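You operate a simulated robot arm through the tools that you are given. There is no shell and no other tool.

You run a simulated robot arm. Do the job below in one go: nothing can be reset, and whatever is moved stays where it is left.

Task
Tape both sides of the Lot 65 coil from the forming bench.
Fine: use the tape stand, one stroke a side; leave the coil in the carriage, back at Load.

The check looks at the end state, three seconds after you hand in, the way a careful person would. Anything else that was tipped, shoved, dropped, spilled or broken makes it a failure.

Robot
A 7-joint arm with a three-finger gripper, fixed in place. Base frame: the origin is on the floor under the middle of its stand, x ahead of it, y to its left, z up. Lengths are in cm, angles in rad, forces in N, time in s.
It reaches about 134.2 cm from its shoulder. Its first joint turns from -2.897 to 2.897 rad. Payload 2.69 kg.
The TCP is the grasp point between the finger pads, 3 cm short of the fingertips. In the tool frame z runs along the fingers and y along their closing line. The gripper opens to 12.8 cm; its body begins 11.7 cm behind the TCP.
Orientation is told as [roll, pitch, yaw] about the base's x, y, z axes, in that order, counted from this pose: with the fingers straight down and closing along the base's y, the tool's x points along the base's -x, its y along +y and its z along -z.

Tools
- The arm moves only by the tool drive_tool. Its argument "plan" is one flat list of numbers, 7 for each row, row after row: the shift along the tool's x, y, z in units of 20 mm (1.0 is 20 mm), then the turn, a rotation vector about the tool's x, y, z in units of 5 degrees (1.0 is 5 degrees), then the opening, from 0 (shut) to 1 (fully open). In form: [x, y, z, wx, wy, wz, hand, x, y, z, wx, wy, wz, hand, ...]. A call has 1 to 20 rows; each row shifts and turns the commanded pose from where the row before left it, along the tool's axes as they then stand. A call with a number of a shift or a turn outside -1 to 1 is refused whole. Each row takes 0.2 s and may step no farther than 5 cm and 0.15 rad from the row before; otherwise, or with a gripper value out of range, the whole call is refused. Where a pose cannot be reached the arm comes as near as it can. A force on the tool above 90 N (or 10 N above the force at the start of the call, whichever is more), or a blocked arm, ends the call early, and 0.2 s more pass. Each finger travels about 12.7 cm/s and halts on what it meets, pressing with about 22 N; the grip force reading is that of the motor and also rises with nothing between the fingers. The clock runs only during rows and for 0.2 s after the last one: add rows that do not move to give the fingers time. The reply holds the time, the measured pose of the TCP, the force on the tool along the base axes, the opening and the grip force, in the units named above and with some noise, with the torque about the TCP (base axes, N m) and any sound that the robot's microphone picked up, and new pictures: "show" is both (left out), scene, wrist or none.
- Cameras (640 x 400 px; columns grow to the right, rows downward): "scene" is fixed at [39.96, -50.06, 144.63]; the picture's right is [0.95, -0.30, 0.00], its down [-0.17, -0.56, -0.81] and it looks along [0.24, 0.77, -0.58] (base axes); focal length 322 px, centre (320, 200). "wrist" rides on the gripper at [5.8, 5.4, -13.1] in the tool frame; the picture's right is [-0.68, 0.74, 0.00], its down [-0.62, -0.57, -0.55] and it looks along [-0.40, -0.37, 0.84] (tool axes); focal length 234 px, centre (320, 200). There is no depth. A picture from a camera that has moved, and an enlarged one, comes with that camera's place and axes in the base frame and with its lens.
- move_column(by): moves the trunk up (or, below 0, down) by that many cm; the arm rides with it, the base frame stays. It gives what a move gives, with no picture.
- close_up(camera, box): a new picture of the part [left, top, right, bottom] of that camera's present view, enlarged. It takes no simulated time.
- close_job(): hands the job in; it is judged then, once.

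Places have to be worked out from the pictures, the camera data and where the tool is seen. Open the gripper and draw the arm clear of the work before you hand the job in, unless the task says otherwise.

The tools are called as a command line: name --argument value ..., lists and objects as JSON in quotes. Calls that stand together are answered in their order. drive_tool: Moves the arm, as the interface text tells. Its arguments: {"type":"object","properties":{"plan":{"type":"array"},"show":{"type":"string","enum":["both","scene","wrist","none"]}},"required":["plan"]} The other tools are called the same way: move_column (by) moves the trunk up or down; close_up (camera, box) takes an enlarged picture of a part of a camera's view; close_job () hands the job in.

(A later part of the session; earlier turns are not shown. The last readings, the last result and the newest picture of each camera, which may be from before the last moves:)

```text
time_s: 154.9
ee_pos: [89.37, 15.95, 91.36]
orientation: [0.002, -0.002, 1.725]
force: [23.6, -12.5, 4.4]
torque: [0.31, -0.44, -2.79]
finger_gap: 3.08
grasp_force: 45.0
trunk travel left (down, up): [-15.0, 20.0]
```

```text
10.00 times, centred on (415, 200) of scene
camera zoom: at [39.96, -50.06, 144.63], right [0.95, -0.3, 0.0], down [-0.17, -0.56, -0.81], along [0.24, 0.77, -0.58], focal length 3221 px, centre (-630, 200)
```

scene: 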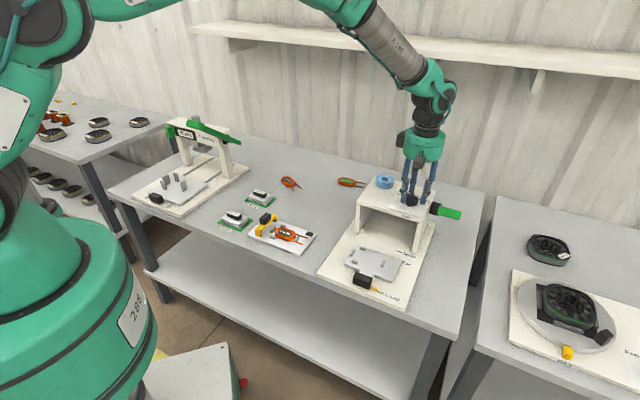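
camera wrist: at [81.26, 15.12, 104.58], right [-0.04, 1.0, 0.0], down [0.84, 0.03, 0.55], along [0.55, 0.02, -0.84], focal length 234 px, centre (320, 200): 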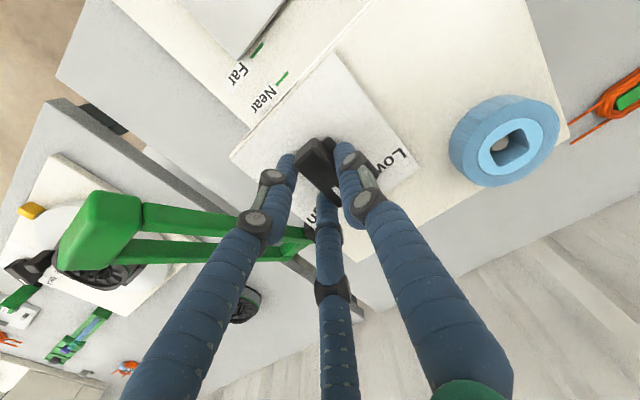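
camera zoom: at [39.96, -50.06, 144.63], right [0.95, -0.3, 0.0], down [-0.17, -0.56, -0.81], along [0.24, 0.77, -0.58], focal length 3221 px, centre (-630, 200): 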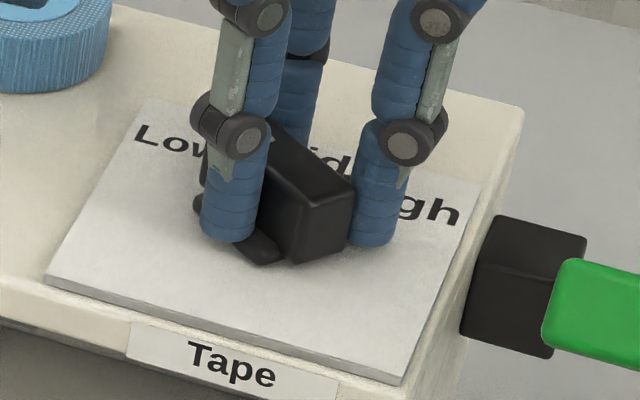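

A torque of 2.8 N·m shows the dial is against its Low stop. I'll release, rise and confirm.

drive_tool --plan '[0, 0, 0, 0, 0, 0.3, 0.3, 0, 0, 0, 0, 0, 0, 0.5, 0, 0, 0, 0, 0, 0, 0.5, 0, 0, -0.5, 0, 0, 0, 0.5, 0, 0, -0.9, 0, 0, 0, 0.5, 0, 0, -0.9, 0, 0, 0, 0.5, 0, 0, -0.9, 0, 0, 0, 0.5, 0, 0, -0.9, 0, 0, 0, 0.5]' --show "wrist"

close_up --camera "scene" --box '[390, 180, 440, 220]'

close_up --camera "wrist" --box '[240, 60, 420, 200]'

```text
time_s: 156.7
ee_pos: [89.05, 15.98, 99.59]
orientation: [0.004, 0.001, 1.702]
force: [0.1, -0.2, 0.0]
torque: [-0.01, -0.05, 0.02]
finger_gap: 6.41
grasp_force: 0.0
trunk travel left (down, up): [-15.0, 20.0]
camera wrist: at [84.76, 9.51, 112.74], right [-0.82, 0.58, 0.0], down [0.48, 0.68, 0.55], along [0.31, 0.45, -0.84], focal length 234 px, centre (320, 200)
```

wrist: 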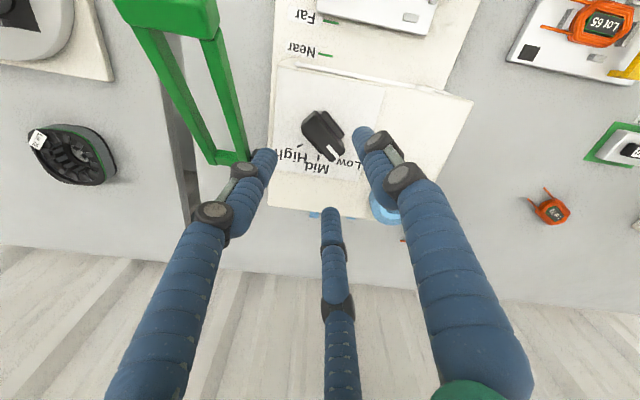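

```text
10.00 times, centred on (415, 200) of scene
camera zoom: at [39.96, -50.06, 144.63], right [0.95, -0.3, 0.0], down [-0.17, -0.56, -0.81], along [0.24, 0.77, -0.58], focal length 3221 px, centre (-630, 200)
```

zoom: 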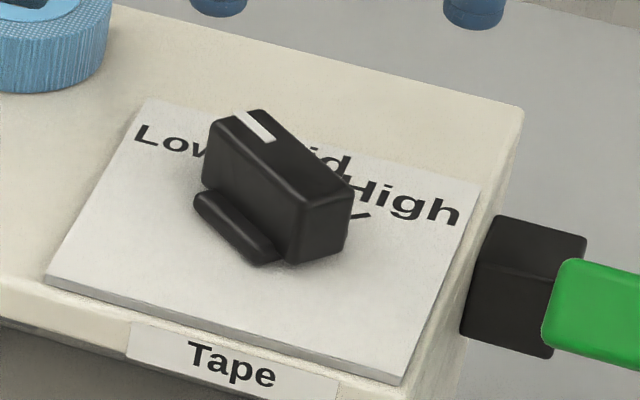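

```text
2.86 times, centred on (330, 130) of wrist
camera zoom: at [84.76, 9.51, 112.74], right [-0.82, 0.58, 0.0], down [0.48, 0.68, 0.55], along [0.31, 0.45, -0.84], focal length 669 px, centre (291, 400)
```

zoom: 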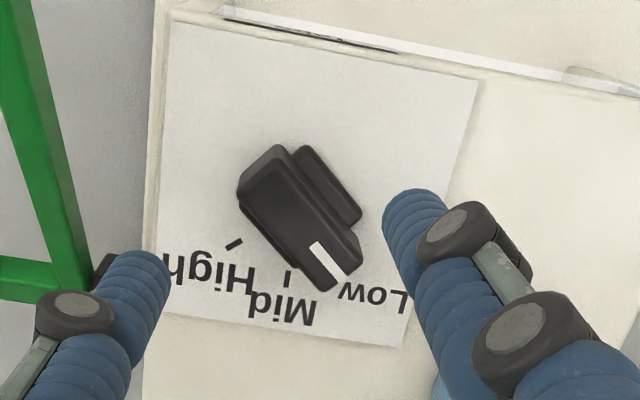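

The dial is back exactly on Low as I found it. Now I'll return to the gauge with yaw 45° to pick the coil out of the nest.

drive_tool --plan '[0, 0, 0, 0, 0, 1, 0.6, 0, 0, 0, 0, 0, 1, 0.6, 0, 0, 0, 0, 0, 1, 0.6, 0, 0, 0, 0, 0, 1, 0.6, 0, 0, 0, 0, 0, 1, 0.6, 0, 0, 0, 0, 0, 1, 0.6, 0, 0, 0, 0, 0, 1, 0.6, 0, 0, 0, 0, 0, 1, 0.6, 0, 0, 0, 0, 0, 1, 0.6, 0, 0, 0, 0, 0, 1, 0.6, 0, 0, 0, 0, 0, 0.5, 0.6]' --show "none"

drive_tool --plan '[0.434, 0.95, 0, 0, 0, 0, 0.6, 0.434, 0.95, 0, 0, 0, 0, 0.6, 0.434, 0.95, 0, 0, 0, 0, 0.6, 0.434, 0.95, 0, 0, 0, 0, 0.6, 0.434, 0.95, 0, 0, 0, 0, 0.6, 0.434, 0.95, 0, 0, 0, 0, 0.6, 0.434, 0.95, 0, 0, 0, 0, 0.6, 0.434, 0.95, 0, 0, 0, 0, 0.6, 0.434, 0.95, 0, 0, 0, 0, 0.6, 0.434, 0.95, 0, 0, 0, 0, 0.6, 0.434, 0.95, 0, 0, 0, 0, 0.6, 0.434, 0.95, 0, 0, 0, 0, 0.6, 0.434, 0.95, 0, 0, 0, 0, 0.6, 0.434, 0.95, 0, 0, 0, 0, 0.6, 0.434, 0.95, 0, 0, 0, 0, 0.6, 0.434, 0.95, 0, 0, 0, 0, 0.6, 0.434, 0.95, 0, 0, 0, 0, 0.6, 0.434, 0.95, 0, 0, 0, 0, 0.6, 0.434, 0.95, 0, 0, 0, 0, 0.6]' --show "wrist"

close_up --camera "wrist" --box '[260, 60, 400, 180]'

```text
time_s: 159.1
ee_pos: [89.17, 16.06, 99.62]
orientation: [0.002, 0.001, 0.784]
force: [-0.2, 0.3, 0.1]
torque: [-0.01, -0.02, -0.03]
finger_gap: 7.69
grasp_force: 0.1
trunk travel left (down, up): [-15.0, 20.0]
```

```text
time_s: 163.1
ee_pos: [52.04, 29.92, 99.77]
orientation: [0.0, 0.001, 0.783]
force: [1.4, -0.2, -0.7]
torque: [0.0, 0.01, 0.01]
finger_gap: 7.68
grasp_force: 0.0
trunk travel left (down, up): [-15.0, 20.0]
camera wrist: at [44.24, 29.57, 112.86], right [-0.04, 1.0, 0.0], down [0.84, 0.03, 0.55], along [0.55, 0.02, -0.84], focal length 234 px, centre (320, 200)
```

wrist: 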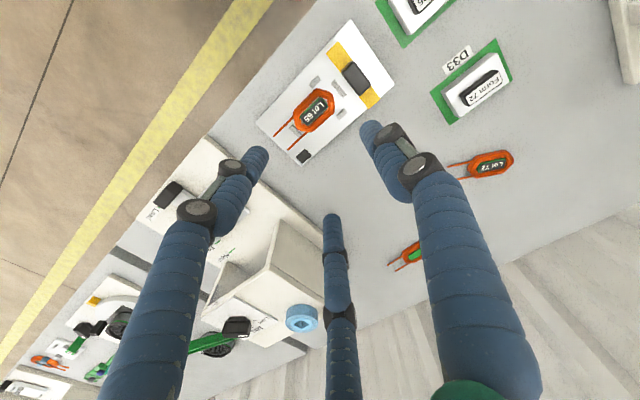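

```text
3.33 times, centred on (330, 120) of wrist
camera zoom: at [44.24, 29.57, 112.86], right [-0.04, 1.0, 0.0], down [0.84, 0.03, 0.55], along [0.55, 0.02, -0.84], focal length 781 px, centre (287, 467)
```

zoom: 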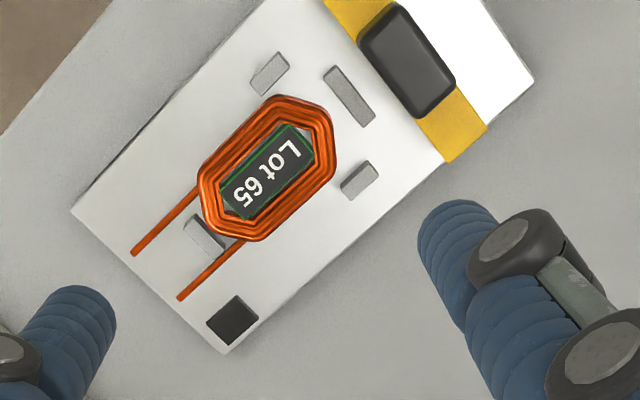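

The coil sits in the nest at (0.28, −0.91) cm, turned −2.4°. I'll match its yaw, shift 0.22 cm, pre-close to 6.4 cm to stay clear of the bridge handle, and descend to z≈78.5.

drive_tool --plan '[0.11, 0, 0, 0, 0, 0.48, 0.5, 0, 0, 1, 0, 0, 0, 0.5, 0, 0, 1, 0, 0, 0, 0.5, 0, 0, 1, 0, 0, 0, 0.5, 0, 0, 1, 0, 0, 0, 0.5, 0, 0, 1, 0, 0, 0, 0.5, 0, 0, 1, 0, 0, 0, 0.5, 0, 0, 1, 0, 0, 0, 0.5, 0, 0, 1, 0, 0, 0, 0.5, 0, 0, 1, 0, 0, 0, 0.5, 0, 0, 1, 0, 0, 0, 0.5, 0, 0, 0.6, 0, 0, 0, 0.5, 0, 0, 0, 0, 0, 0, 0.5]' --show "wrist"

close_up --camera "wrist" --box '[200, 60, 440, 260]'

close_up --camera "scene" --box '[240, 200, 330, 260]'

```text
time_s: 165.9
ee_pos: [51.72, 29.75, 78.6]
orientation: [0.002, 0.001, 0.742]
force: [-0.1, 0.1, -0.4]
torque: [0.02, 0.0, -0.01]
finger_gap: 6.38
grasp_force: 0.0
trunk travel left (down, up): [-15.0, 20.0]
camera wrist: at [44.04, 29.73, 91.63], right [0.0, 1.0, 0.0], down [0.84, 0.0, 0.55], along [0.55, 0.0, -0.84], focal length 234 px, centre (320, 200)
```

wrist: 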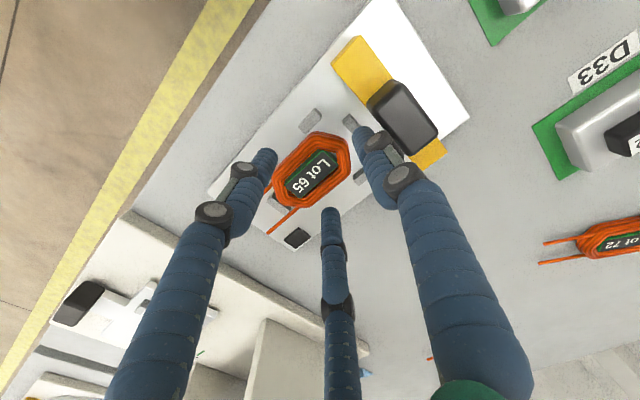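

```text
2.00 times, centred on (320, 160) of wrist
camera zoom: at [44.04, 29.73, 91.63], right [0.0, 1.0, 0.0], down [0.84, 0.0, 0.55], along [0.55, 0.0, -0.84], focal length 468 px, centre (320, 280)
```

zoom: 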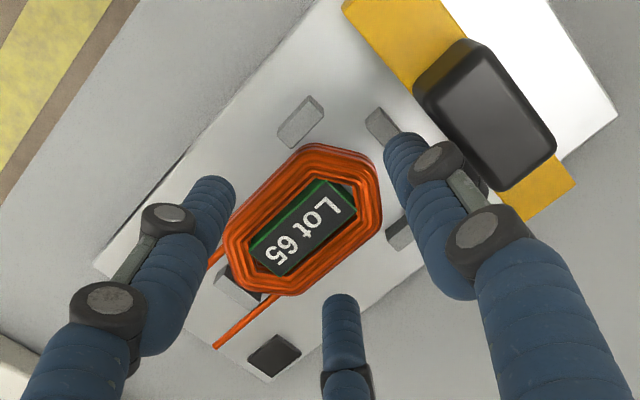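

```text
6.67 times, centred on (285, 230) of scene
camera zoom: at [39.96, -50.06, 144.63], right [0.95, -0.3, 0.0], down [-0.17, -0.56, -0.81], along [0.24, 0.77, -0.58], focal length 2147 px, centre (553, 0)
```

zoom: 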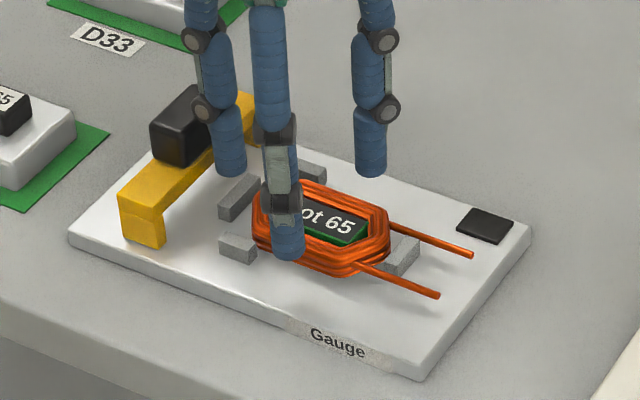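

Centred at (0, −0.96) in the tool frame. I'll lower 1.35 cm (tips just above the end peg) and close on the coil.

drive_tool --plan '[0, 0, 0.35, 0, 0, 0, 0.5, 0, 0, 0.32, 0, 0, 0, 0.5, 0, 0, 0, 0, 0, 0, 0.5, 0, 0, 0, 0, 0, 0, 0.46, 0, 0, 0, 0, 0, 0, 0.4, 0, 0, 0, 0, 0, 0, 0.34, 0, 0, 0, 0, 0, 0, 0.3, 0, 0, 0, 0, 0, 0, 0.3]' --show "wrist"

close_up --camera "wrist" --box '[200, 60, 440, 260]'

close_up --camera "scene" --box '[240, 200, 330, 260]'

```text
time_s: 167.7
ee_pos: [51.85, 29.68, 77.15]
orientation: [0.002, 0.002, 0.741]
force: [7.1, 3.1, 0.0]
torque: [0.06, -0.22, 0.12]
finger_gap: 5.85
grasp_force: 15.4
trunk travel left (down, up): [-15.0, 20.0]
camera wrist: at [44.02, 29.73, 90.3], right [0.0, 1.0, 0.0], down [0.84, 0.0, 0.55], along [0.55, 0.0, -0.84], focal length 234 px, centre (320, 200)
```

wrist: 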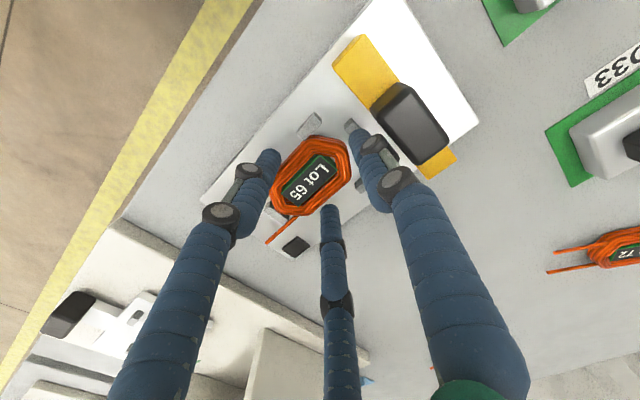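

```text
2.00 times, centred on (320, 160) of wrist
camera zoom: at [44.02, 29.73, 90.3], right [0.0, 1.0, 0.0], down [0.84, 0.0, 0.55], along [0.55, 0.0, -0.84], focal length 468 px, centre (320, 280)
```

zoom: 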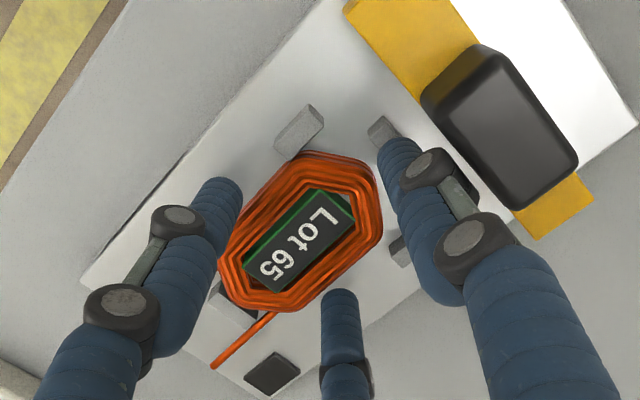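

```text
6.67 times, centred on (285, 230) of scene
camera zoom: at [39.96, -50.06, 144.63], right [0.95, -0.3, 0.0], down [-0.17, -0.56, -0.81], along [0.24, 0.77, -0.58], focal length 2147 px, centre (553, 0)
```

zoom: 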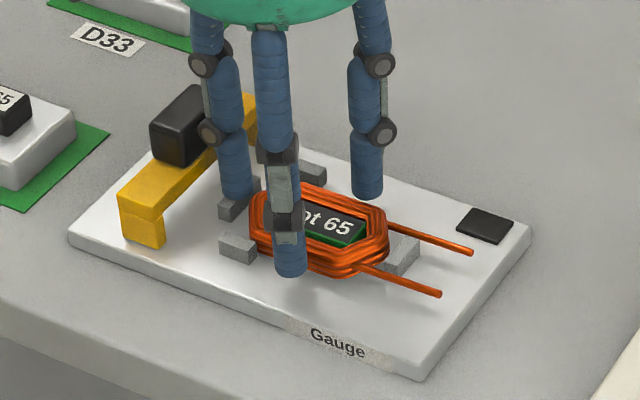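

Gripped at 5.85 cm. I'll lift slowly; if it slips it just drops back into the nest.

drive_tool --plan '[0, 0, 0, 0, 0, 0, 0.25, 0, 0, -0.1, 0, 0, 0, 0.25, 0, 0, -0.15, 0, 0, 0, 0.25, 0, 0, -0.2, 0, 0, 0, 0.25, 0, 0, -0.25, 0, 0, 0, 0.25, 0, 0, -0.3, 0, 0, 0, 0.25, 0, 0, 0, 0, 0, 0, 0.25]' --show "wrist"

close_up --camera "wrist" --box '[200, 60, 440, 260]'

close_up --camera "scene" --box '[240, 200, 330, 260]'

```text
time_s: 169.3
ee_pos: [51.69, 29.77, 79.3]
orientation: [0.001, 0.002, 0.74]
force: [-0.9, -0.4, -1.3]
torque: [0.04, 0.01, 0.01]
finger_gap: 5.83
grasp_force: 21.9
trunk travel left (down, up): [-15.0, 20.0]
camera wrist: at [43.95, 29.72, 92.27], right [0.0, 1.0, 0.0], down [0.84, 0.0, 0.55], along [0.55, 0.0, -0.84], focal length 234 px, centre (320, 200)
```

wrist: 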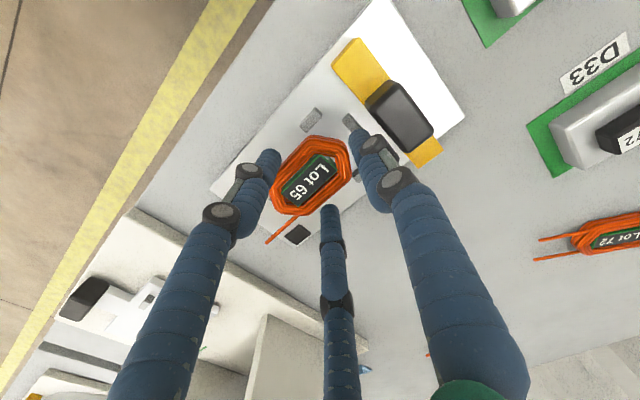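

```text
2.00 times, centred on (320, 160) of wrist
camera zoom: at [43.95, 29.72, 92.27], right [0.0, 1.0, 0.0], down [0.84, 0.0, 0.55], along [0.55, 0.0, -0.84], focal length 468 px, centre (320, 280)
```

zoom: 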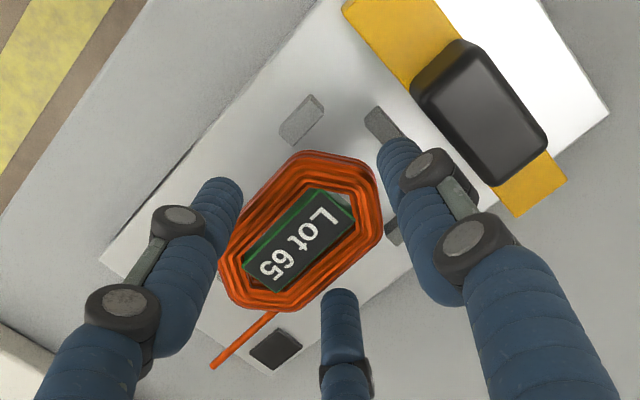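

```text
6.67 times, centred on (285, 230) of scene
camera zoom: at [39.96, -50.06, 144.63], right [0.95, -0.3, 0.0], down [-0.17, -0.56, -0.81], along [0.24, 0.77, -0.58], focal length 2147 px, centre (553, 0)
```

zoom: 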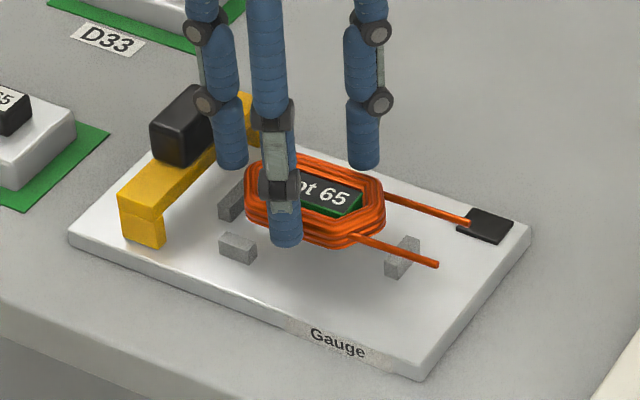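

Lifted cleanly with the coil projecting ~0.95 cm below the tips, which is ideal for the carriage nest. I'll raise and carry it smoothly to a spot left of the carriage for measuring the nest.

drive_tool --plan '[0, 0, -0.4, 0, 0, 0, 0.25, 0, 0, -0.7, 0, 0, 0, 0.25, 0, 0, -0.8, 0, 0, 0, 0.25, 0, 0, -0.8, 0, 0, 0, 0.25, 0, 0, -0.8, 0, 0, 0, 0.25, 0, 0, -0.8, 0, 0, 0, 0.25, 0, 0, -0.6, 0, 0, 0, 0.25, 0, 0, -0.3, 0, 0, 0, 0.25]' --show "none"

drive_tool --plan '[0.02, -0.3, 0, 0, 0, 0, 0.25, 0.05, -0.6, 0, 0, 0, 0, 0.25, 0.065, -0.72, 0, 0, 0, 0, 0.25, 0.065, -0.72, 0, 0, 0, 0, 0.25, 0.065, -0.72, 0, 0, 0, 0, 0.25, 0.065, -0.72, 0, 0, 0, 0, 0.25, 0.065, -0.72, 0, 0, 0, 0, 0.25, 0.065, -0.72, 0, 0, 0, 0, 0.25, 0.065, -0.72, 0, 0, 0, 0, 0.25, 0.065, -0.72, 0, 0, 0, 0, 0.25, 0.065, -0.72, 0, 0, 0, 0, 0.25, 0.065, -0.72, 0, 0, 0, 0, 0.25, 0.065, -0.72, 0, 0, 0, 0, 0.25, 0.065, -0.72, 0, 0, 0, 0, 0.25, 0.065, -0.72, 0, 0, 0, 0, 0.25, 0.065, -0.72, 0, 0, 0, 0, 0.25, 0.065, -0.72, 0, 0, 0, 0, 0.25, 0.03, -0.4, 0, 0, 0, 0, 0.25, 0, 0, 0, 0, 0, -0.16, 0.25]' --show "both"

close_up --camera "wrist" --box '[200, 0, 440, 200]'

```text
time_s: 171.1
ee_pos: [51.86, 29.74, 89.55]
orientation: [0.002, 0.005, 0.741]
force: [0.2, 0.4, -0.9]
torque: [0.01, 0.01, 0.02]
finger_gap: 5.85
grasp_force: 22.1
trunk travel left (down, up): [-15.0, 20.0]
```

```text
time_s: 175.1
ee_pos: [66.54, 10.44, 89.55]
orientation: [0.001, 0.002, 0.755]
force: [-0.6, -0.2, -1.3]
torque: [0.0, 0.01, 0.0]
finger_gap: 5.8
grasp_force: 22.0
trunk travel left (down, up): [-15.0, 20.0]
camera wrist: at [58.82, 10.31, 102.67], right [-0.01, 1.0, 0.0], down [0.84, 0.01, 0.55], along [0.55, 0.01, -0.84], focal length 234 px, centre (320, 200)
```

scene: 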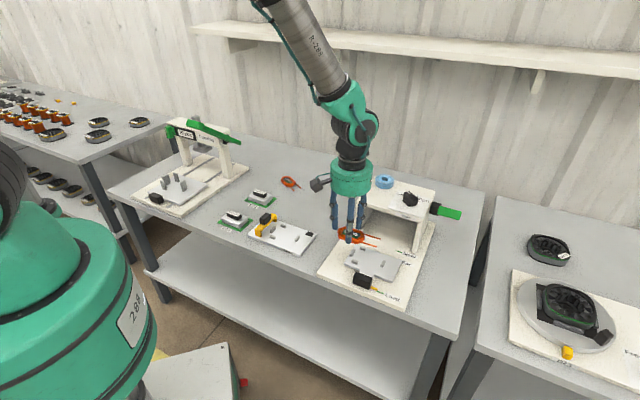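
wrist: 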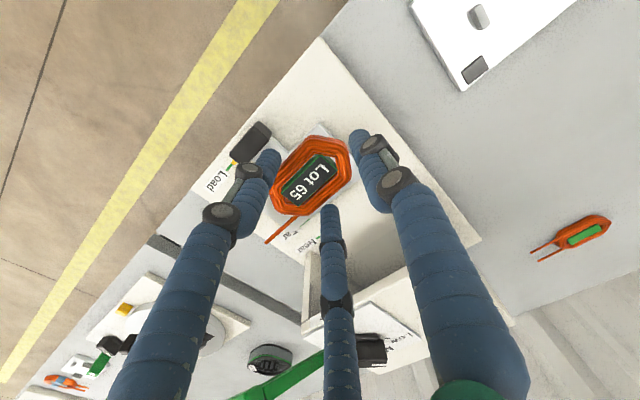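

```text
2.00 times, centred on (320, 100) of wrist
camera zoom: at [58.82, 10.31, 102.67], right [-0.01, 1.0, 0.0], down [0.84, 0.01, 0.55], along [0.55, 0.01, -0.84], focal length 468 px, centre (320, 400)
```

zoom: 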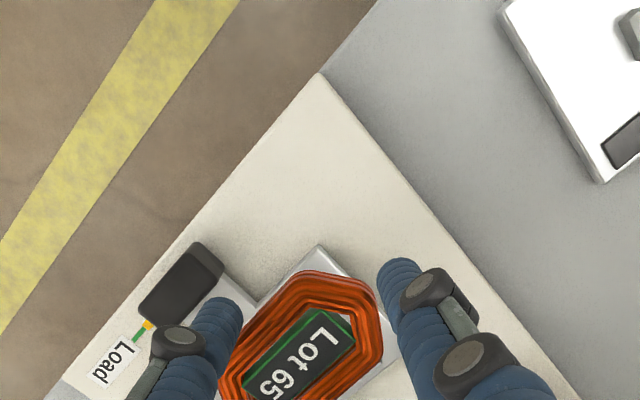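

drive_tool --plan '[-0.3, -0.28, -0.3, 0, 0, 0, 0.25, -0.54, -0.51, -0.4, 0, 0, 0, 0.25, -0.54, -0.51, -0.4, 0, 0, 0, 0.25, -0.54, -0.51, -0.3, 0, 0, 0, 0.25, -0.54, -0.51, 0, 0, 0, 0, 0.25, -0.54, -0.51, 0, 0, 0, 0, 0.25, -0.54, -0.51, 0, 0, 0, 0, 0.25, -0.54, -0.51, 0, 0, 0, 0, 0.25, -0.3, -0.28, 0, 0, 0, 0, 0.25, 0, 0, 0, 0, 0, 0, 0.25]' --show "wrist"

close_up --camera "wrist" --box '[200, 0, 440, 200]'

```text
time_s: 177.3
ee_pos: [78.71, 10.39, 92.3]
orientation: [0.003, 0.0, 0.755]
force: [0.0, -0.6, -1.2]
torque: [0.0, 0.03, 0.0]
finger_gap: 5.84
grasp_force: 22.4
trunk travel left (down, up): [-15.0, 20.0]
camera wrist: at [70.88, 10.36, 105.47], right [-0.01, 1.0, 0.0], down [0.84, 0.01, 0.55], along [0.55, 0.01, -0.84], focal length 234 px, centre (320, 200)
```

wrist: 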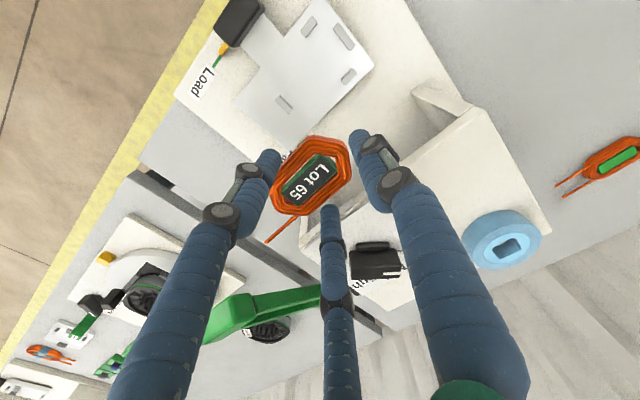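

```text
2.00 times, centred on (320, 100) of wrist
camera zoom: at [70.88, 10.36, 105.47], right [-0.01, 1.0, 0.0], down [0.84, 0.01, 0.55], along [0.55, 0.01, -0.84], focal length 468 px, centre (320, 400)
```

zoom: 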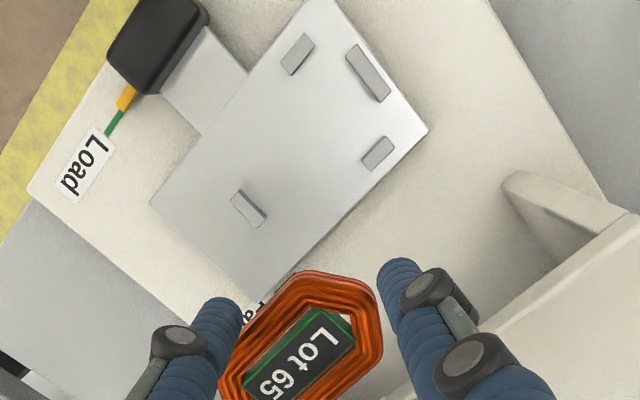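

close_up --camera "wrist" --box '[250, 125, 370, 225]'

close_up --camera "wrist" --box '[230, 0, 390, 120]'

```text
4.00 times, centred on (310, 175) of wrist
camera zoom: at [70.88, 10.36, 105.47], right [-0.01, 1.0, 0.0], down [0.84, 0.01, 0.55], along [0.55, 0.01, -0.84], focal length 937 px, centre (360, 300)
```

zoom: 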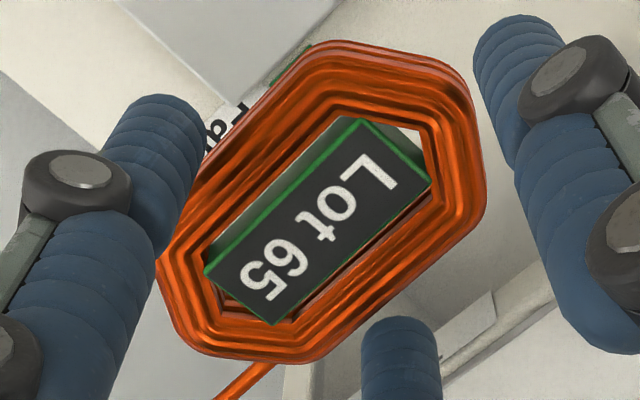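

```text
3.33 times, centred on (310, 60) of wrist
camera zoom: at [70.88, 10.36, 105.47], right [-0.01, 1.0, 0.0], down [0.84, 0.01, 0.55], along [0.55, 0.01, -0.84], focal length 781 px, centre (353, 667)
```

zoom: 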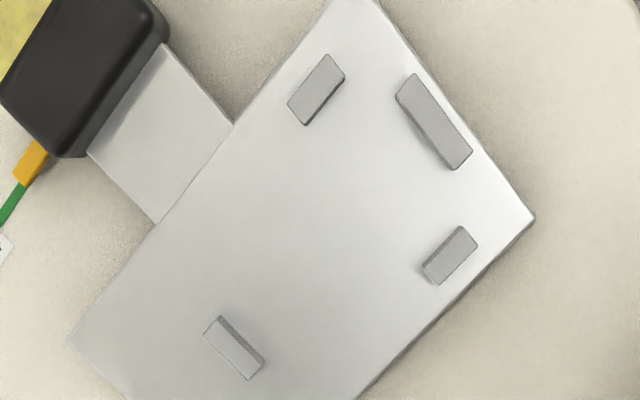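

The nest is measured: end peg (4.85, 7.92), lead peg (4.65, −1.58), near/far pegs at x 7.95/1.69 in the tool frame; the coil is about 1.4° off. I'll trim yaw, move over the nest centre at base (72.4, 10.3) and lower to z≈80.5 for a check.

drive_tool --plan '[0, 0, 0, 0, 0, 0.28, 0.25, 0.393, 0.344, 0, 0, 0, 0, 0.25, 0.393, 0.344, 0, 0, 0, 0, 0.25, 0.393, 0.344, 0, 0, 0, 0, 0.25, 0.393, 0.344, 0, 0, 0, 0, 0.25, 0.393, 0.344, 0, 0, 0, 0, 0.25, 0.393, 0.344, 0, 0, 0, 0, 0.25, 0, 0, 0.6, 0, 0, 0, 0.25, 0, 0, 0.8, 0, 0, 0, 0.25, 0, 0, 0.8, 0, 0, 0, 0.25, 0, 0, 0.8, 0, 0, 0, 0.25, 0, 0, 0.8, 0, 0, 0, 0.25, 0, 0, 0.8, 0, 0, 0, 0.25, 0, 0, 0.8, 0, 0, 0, 0.25, 0, 0, 0.5, 0, 0, 0, 0.25, 0, 0, 0, 0, 0, 0, 0.25]' --show "both"

close_up --camera "wrist" --box '[200, 60, 440, 260]'

close_up --camera "scene" --box '[330, 220, 430, 290]'

```text
time_s: 180.7
ee_pos: [72.29, 10.37, 80.53]
orientation: [0.001, 0.002, 0.731]
force: [0.5, 0.3, -1.7]
torque: [0.01, 0.01, -0.01]
finger_gap: 5.84
grasp_force: 22.4
trunk travel left (down, up): [-15.0, 20.0]
camera wrist: at [64.53, 10.36, 93.65], right [0.01, 1.0, 0.0], down [0.84, -0.01, 0.55], along [0.55, -0.01, -0.84], focal length 234 px, centre (320, 200)
```

scene: 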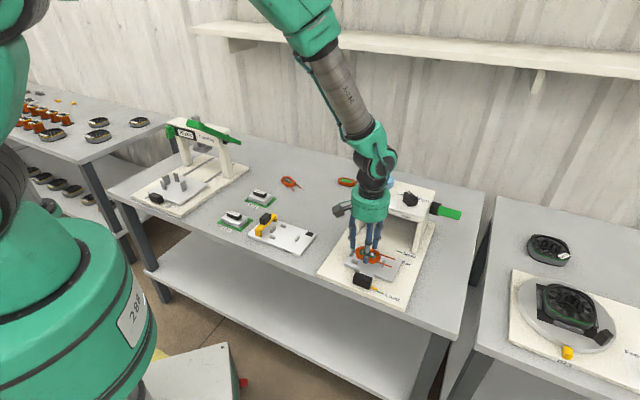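
wrist: 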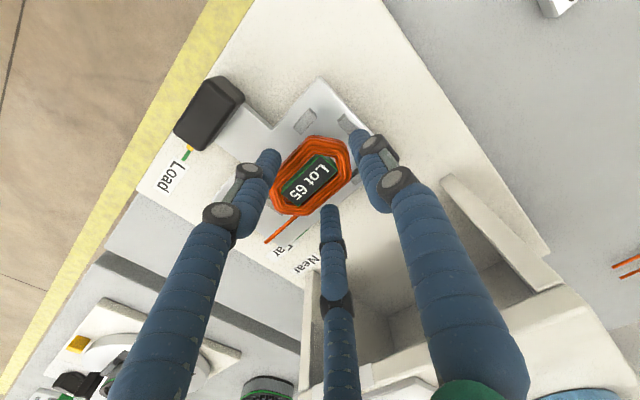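

```text
2.00 times, centred on (320, 160) of wrist
camera zoom: at [64.53, 10.36, 93.65], right [0.01, 1.0, 0.0], down [0.84, -0.01, 0.55], along [0.55, -0.01, -0.84], focal length 468 px, centre (320, 280)
```

zoom: 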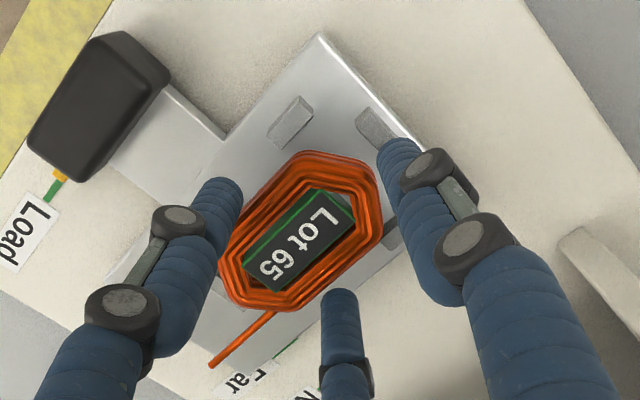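

```text
5.71 times, centred on (380, 255) of scene
camera zoom: at [39.96, -50.06, 144.63], right [0.95, -0.3, 0.0], down [-0.17, -0.56, -0.81], along [0.24, 0.77, -0.58], focal length 1840 px, centre (-23, -114)
```

zoom: 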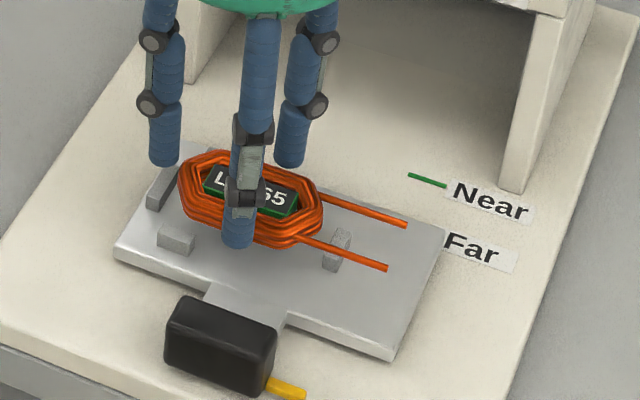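

Alignment over the carriage nest is within about 0.1 cm. I'll lower in small steps, watching the force.

drive_tool --plan '[0.04, 0, 0.2, 0, 0, 0, 0.25, 0, 0, 0.2, 0, 0, 0, 0.25, 0, 0, 0.2, 0, 0, 0, 0.25, 0, 0, 0, 0, 0, 0, 0.25]' --show "none"

close_up --camera "scene" --box '[340, 230, 410, 280]'

close_up --camera "wrist" --box '[200, 60, 440, 260]'

```text
time_s: 181.7
ee_pos: [72.27, 10.32, 79.3]
orientation: [0.002, 0.001, 0.733]
force: [-1.0, 0.5, -1.2]
torque: [0.03, 0.0, 0.0]
finger_gap: 5.86
grasp_force: 22.1
trunk travel left (down, up): [-15.0, 20.0]
```

```text
8.00 times, centred on (375, 255) of scene
camera zoom: at [39.96, -50.06, 144.63], right [0.95, -0.3, 0.0], down [-0.17, -0.56, -0.81], along [0.24, 0.77, -0.58], focal length 2576 px, centre (-120, -240)
```

zoom: 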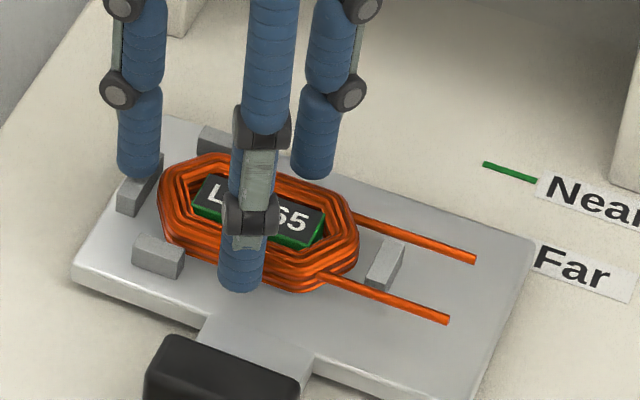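

```text
2.00 times, centred on (320, 160) of wrist
camera zoom: at [64.48, 10.37, 92.44], right [0.01, 1.0, 0.0], down [0.84, -0.01, 0.55], along [0.55, -0.01, -0.84], focal length 468 px, centre (320, 280)
```

zoom: 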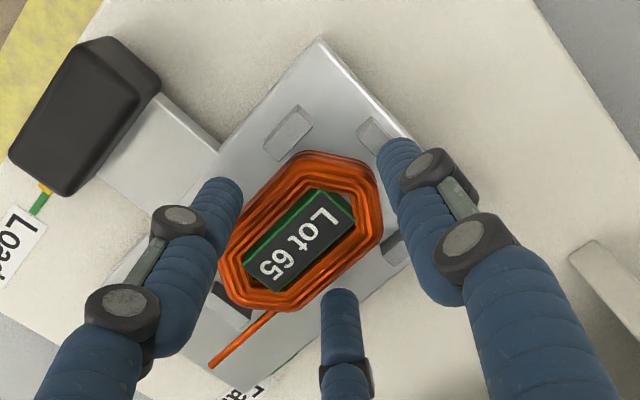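

drive_tool --plan '[0, 0, 0.06, 0, 0, 0, 0.25, 0, 0, 0.06, 0, 0, 0, 0.25, 0, 0, 0.06, 0, 0, 0, 0.25, 0, 0, 0, 0, 0, 0, 0.25]' --show "none"

close_up --camera "scene" --box '[340, 230, 410, 280]'

```text
time_s: 182.7
ee_pos: [72.29, 10.32, 79.17]
orientation: [0.0, 0.0, 0.731]
force: [-2.1, 1.3, 17.3]
torque: [-0.03, 0.17, 0.03]
finger_gap: 5.85
grasp_force: 21.7
trunk travel left (down, up): [-15.0, 20.0]
```

```text
8.00 times, centred on (375, 255) of scene
camera zoom: at [39.96, -50.06, 144.63], right [0.95, -0.3, 0.0], down [-0.17, -0.56, -0.81], along [0.24, 0.77, -0.58], focal length 2576 px, centre (-120, -240)
```

zoom: 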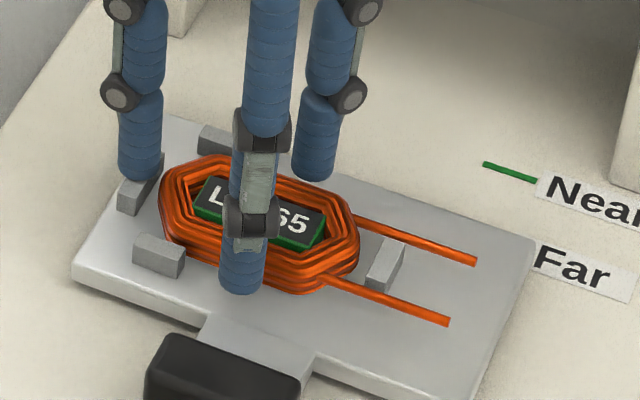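

The contact force (17 N) is central, so the coil's bottom is on the carriage plate. I'll release and rise.

drive_tool --plan '[0, 0, -0.03, 0, 0, 0, 0.38, 0, 0, 0, 0, 0, 0, 0.45, 0, 0, 0, 0, 0, 0, 0.52, 0, 0, 0, 0, 0, 0, 0.55, 0, 0, -0.3, 0, 0, 0, 0.55, 0, 0, -0.8, 0, 0, 0, 0.55, 0, 0, -0.9, 0, 0, 0, 0.55, 0, 0, -0.9, 0, 0, 0, 0.55, 0, 0, -0.9, 0, 0, 0, 0.55, 0, 0, -0.9, 0, 0, 0, 0.55, 0, 0, -0.9, 0, 0, 0, 0.55]' --show "both"

close_up --camera "scene" --box '[340, 230, 410, 280]'

close_up --camera "wrist" --box '[200, 40, 440, 240]'

```text
time_s: 185.1
ee_pos: [72.22, 10.4, 90.21]
orientation: [0.002, 0.002, 0.731]
force: [0.6, 0.7, 0.1]
torque: [-0.01, 0.03, 0.0]
finger_gap: 7.07
grasp_force: 0.0
trunk travel left (down, up): [-15.0, 20.0]
camera wrist: at [64.42, 10.4, 103.32], right [0.01, 1.0, 0.0], down [0.84, -0.01, 0.55], along [0.55, -0.01, -0.84], focal length 234 px, centre (320, 200)
```

scene: 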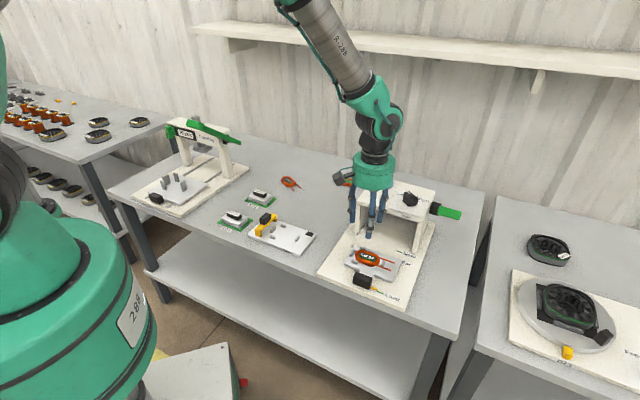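
wrist: 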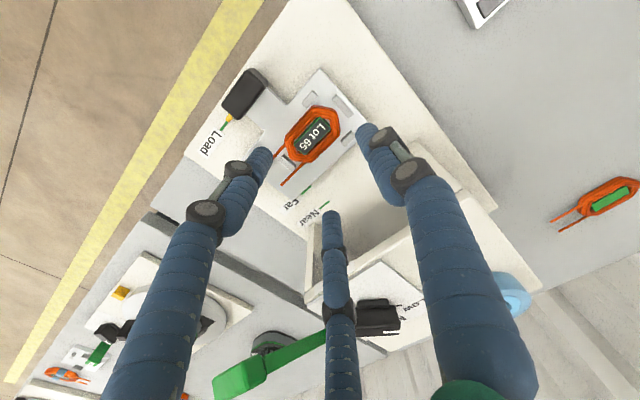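

```text
8.00 times, centred on (375, 255) of scene
camera zoom: at [39.96, -50.06, 144.63], right [0.95, -0.3, 0.0], down [-0.17, -0.56, -0.81], along [0.24, 0.77, -0.58], focal length 2576 px, centre (-120, -240)
```

zoom: 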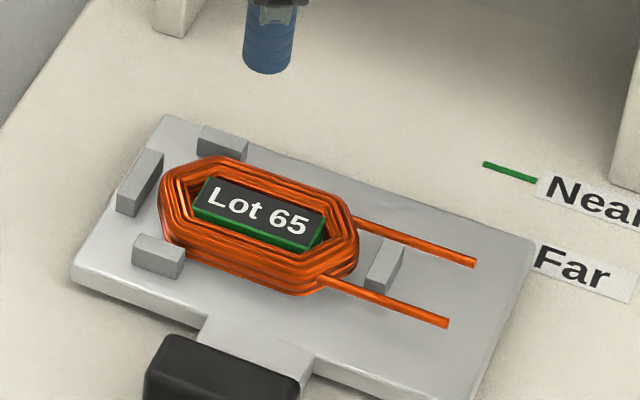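

```text
2.00 times, centred on (320, 140) of wrist
camera zoom: at [64.42, 10.4, 103.32], right [0.01, 1.0, 0.0], down [0.84, -0.01, 0.55], along [0.55, -0.01, -0.84], focal length 468 px, centre (320, 320)
```

zoom: 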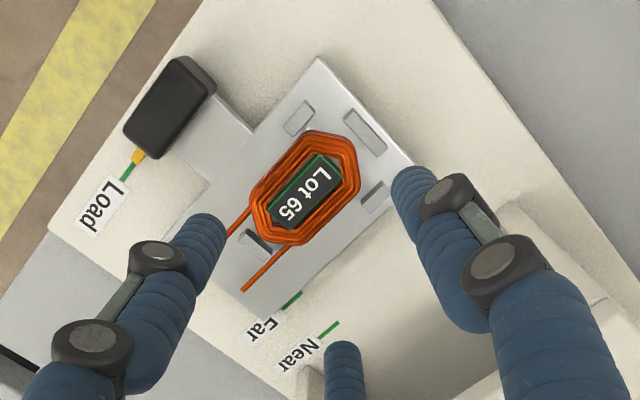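

The coil is seated in the carriage nest, leads either side of the lead peg, pointer on Load. Next I'll close the fingers, move behind the carriage knob, and turn/tilt the hand so it can push the knob forward without meeting the stand's roof.

drive_tool --plan '[0.88, -0.206, -0.6, 0, 0, 0, 0.3, 0.88, -0.206, -0.6, 0, 0, 0, 0, 0.88, -0.206, -0.6, 0, 0, 0, 0, 0.88, -0.206, -0.6, 0, 0, 0, 0, 0.88, -0.206, -0.6, 0, 0, 0, 0, 0.88, -0.206, -0.6, 0, 0, 0, 0, 0.88, -0.206, -0.6, 0, 0, 0, 0, 0.88, -0.206, -0.6, 0, 0, 0, 0, 0, 0, 0, 0, 0, 1, 0, 0, 0, 0, 0, 0, 1, 0, 0, 0, 0, 0, 0, 1, 0, 0, 0, 0, 0, 0, 1, 0, 0, 0, 0, 0, 0, 1, 0, 0, 0, 0, 0, 0, 1, 0, 0, 0, 0, 0, 0, 1, 0, 0, 0, 0, 0, 0, 1, 0, 0, 0, 0, 0, 0, 1, 0, 0, 0, 0, 0, 0, 1, 0, 0, 0, 0, 0, 0, 1, 0, 0, 0, 0, 0, 0, 1, 0]' --show "none"

drive_tool --plan '[0, 0, 0, 0, 0, 1, 0, 0, 0, 0, 0, 0, 1, 0, 0, 0, 0, 0, 0, 1, 0, 0, 0, 0, 0, 0, 1, 0, 0, 0, 0, 0, 0, 1, 0, 0, 0, 0, 0, 0, 0.4, 0, 0, 0, 0, -1, 0, 0, 0, 0, 0, 0, -1, 0, 0, 0, 0, 0, 0, -1, 0, 0, 0, 0, 0, 0, -1, 0, 0, 0, 0, 0, 0, -1, 0, 0, 0, 0, 0, 0, -1, 0, 0, 0, 0, 0, 0, -1, 0, 0, 0, 0, 0, 0, -1, 0, 0, 0, 0, 0, 0, -1, 0, 0, 0, 0, 0, 0, -1, 0, 0, 0]' --show "both"

```text
time_s: 189.3
ee_pos: [63.93, -1.44, 99.89]
orientation: [0.0, 0.001, -0.317]
force: [0.2, -0.1, 0.5]
torque: [-0.03, -0.01, 0.0]
finger_gap: 0.26
grasp_force: 21.9
trunk travel left (down, up): [-15.0, 20.0]
```

```text
time_s: 192.7
ee_pos: [63.98, -1.62, 99.92]
orientation: [0.874, 0.001, -0.786]
force: [-0.8, -0.1, -0.3]
torque: [0.02, -0.03, 0.0]
finger_gap: 0.22
grasp_force: 22.1
trunk travel left (down, up): [-15.0, 20.0]
camera wrist: at [55.37, -2.06, 112.42], right [0.81, -0.15, 0.56], down [-0.12, -0.99, -0.08], along [0.57, 0.0, -0.82], focal length 234 px, centre (320, 200)
```

scene: 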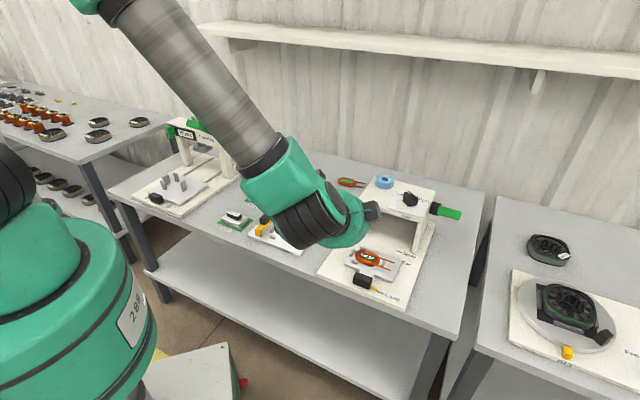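
wrist: 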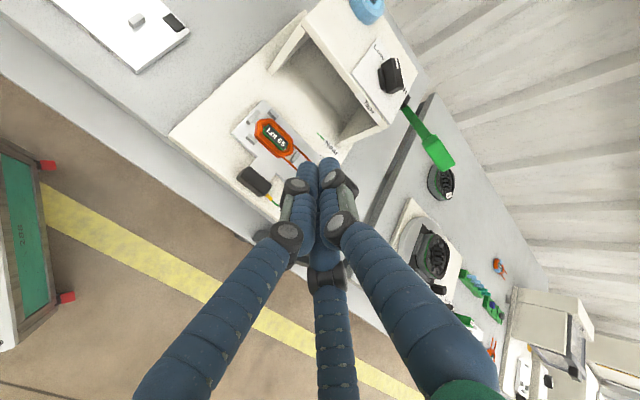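

Tool is tilted 50° forward along the slide, 6 cm behind the knob. I'll descend straight down to z≈80 and check.

drive_tool --plan '[0, -0.766, 0.643, 0, 0, 0, 0, 0, -0.766, 0.643, 0, 0, 0, 0, 0, -0.766, 0.643, 0, 0, 0, 0, 0, -0.766, 0.643, 0, 0, 0, 0, 0, -0.766, 0.643, 0, 0, 0, 0, 0, -0.766, 0.643, 0, 0, 0, 0, 0, -0.766, 0.643, 0, 0, 0, 0, 0, -0.766, 0.643, 0, 0, 0, 0, 0, -0.766, 0.643, 0, 0, 0, 0, 0, -0.766, 0.643, 0, 0, 0, 0]' --show "both"

close_up --camera "scene" --box '[310, 220, 430, 310]'

close_up --camera "wrist" --box '[160, 20, 400, 240]'

```text
time_s: 194.9
ee_pos: [64.01, -1.68, 79.98]
orientation: [0.87, 0.0, -0.788]
force: [0.4, -0.6, 0.9]
torque: [-0.01, -0.03, 0.02]
finger_gap: 0.22
grasp_force: 21.9
trunk travel left (down, up): [-15.0, 20.0]
camera wrist: at [55.37, -2.06, 92.47], right [0.81, -0.14, 0.56], down [-0.12, -0.99, -0.08], along [0.57, 0.0, -0.82], focal length 234 px, centre (320, 200)
```

scene: 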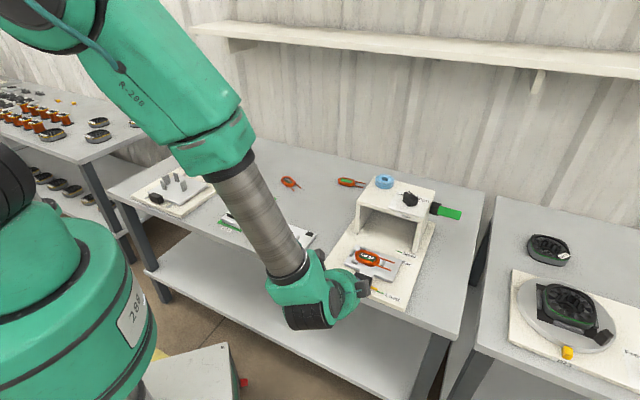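
wrist: 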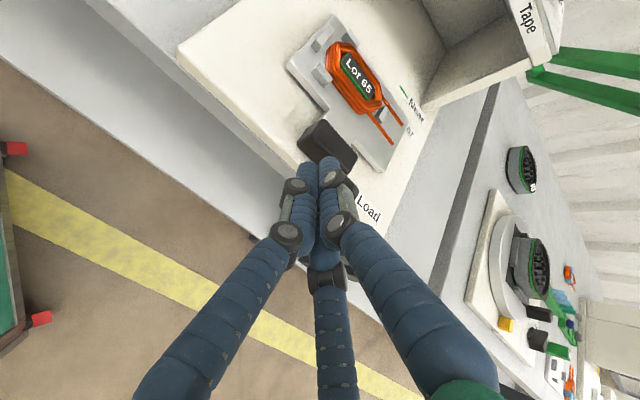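

```text
4.44 times, centred on (370, 265) of scene
camera zoom: at [39.96, -50.06, 144.63], right [0.95, -0.3, 0.0], down [-0.17, -0.56, -0.81], along [0.24, 0.77, -0.58], focal length 1431 px, centre (98, -89)
```

zoom: 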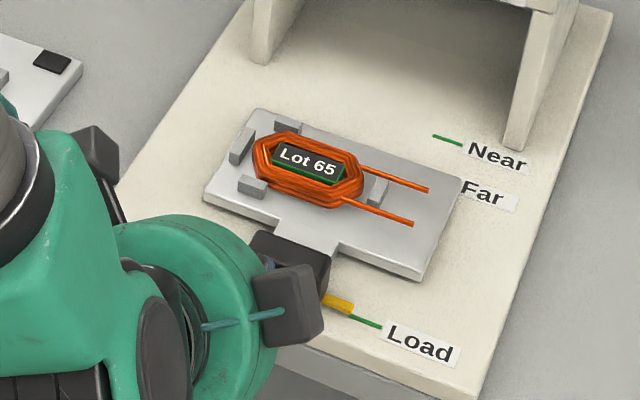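

```text
1.82 times, centred on (280, 130) of wrist
camera zoom: at [55.37, -2.06, 92.47], right [0.81, -0.14, 0.56], down [-0.12, -0.99, -0.08], along [0.57, 0.0, -0.82], focal length 426 px, centre (393, 327)
```

zoom: 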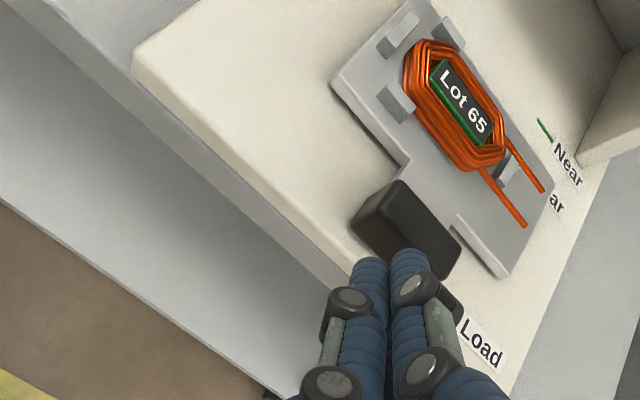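

The fingertips are right behind the knob. I'll lower the last 2.7 cm and then push gently forward until contact.

drive_tool --plan '[0, -0.52, 0.437, 0, 0, 0, 0, 0, -0.52, 0.437, 0, 0, 0, 0, 0, 0, 0, 0, 0, 0, 0, 0, 0.193, 0.23, 0, 0, 0, 0, 0, 0.193, 0.23, 0, 0, 0, 0, 0, 0, 0, 0, 0, 0, 0]' --show "wrist"

close_up --camera "scene" --box '[330, 220, 430, 310]'

close_up --camera "wrist" --box '[220, 20, 440, 220]'

```text
time_s: 196.3
ee_pos: [64.82, -0.65, 77.2]
orientation: [0.87, 0.002, -0.788]
force: [0.2, 0.7, 0.1]
torque: [0.01, 0.0, 0.02]
finger_gap: 0.25
grasp_force: 22.1
trunk travel left (down, up): [-15.0, 20.0]
camera wrist: at [56.18, -1.14, 89.7], right [0.81, -0.14, 0.56], down [-0.12, -0.99, -0.08], along [0.57, 0.0, -0.82], focal length 234 px, centre (320, 200)
```

wrist: 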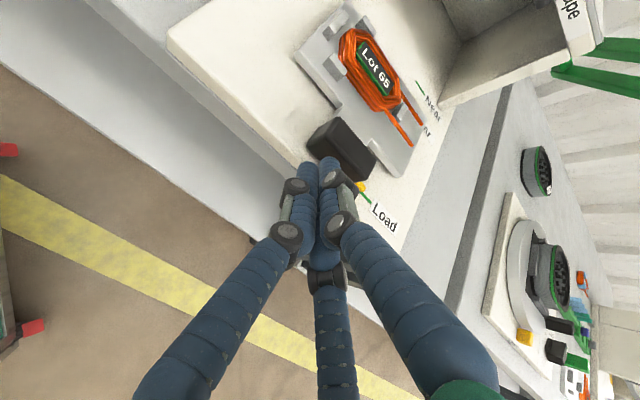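

```text
4.44 times, centred on (380, 265) of scene
camera zoom: at [39.96, -50.06, 144.63], right [0.95, -0.3, 0.0], down [-0.17, -0.56, -0.81], along [0.24, 0.77, -0.58], focal length 1431 px, centre (53, -89)
```

zoom: 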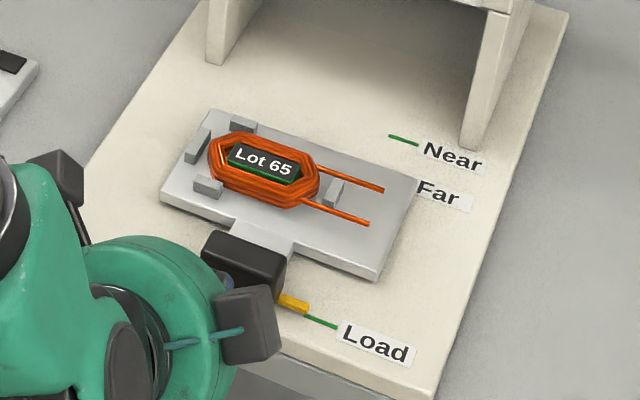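

```text
2.00 times, centred on (330, 120) of wrist
camera zoom: at [56.18, -1.14, 89.7], right [0.81, -0.14, 0.56], down [-0.12, -0.99, -0.08], along [0.57, 0.0, -0.82], focal length 468 px, centre (300, 360)
```

zoom: 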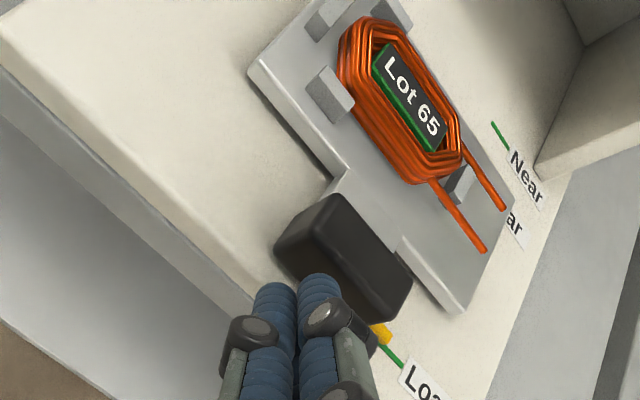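

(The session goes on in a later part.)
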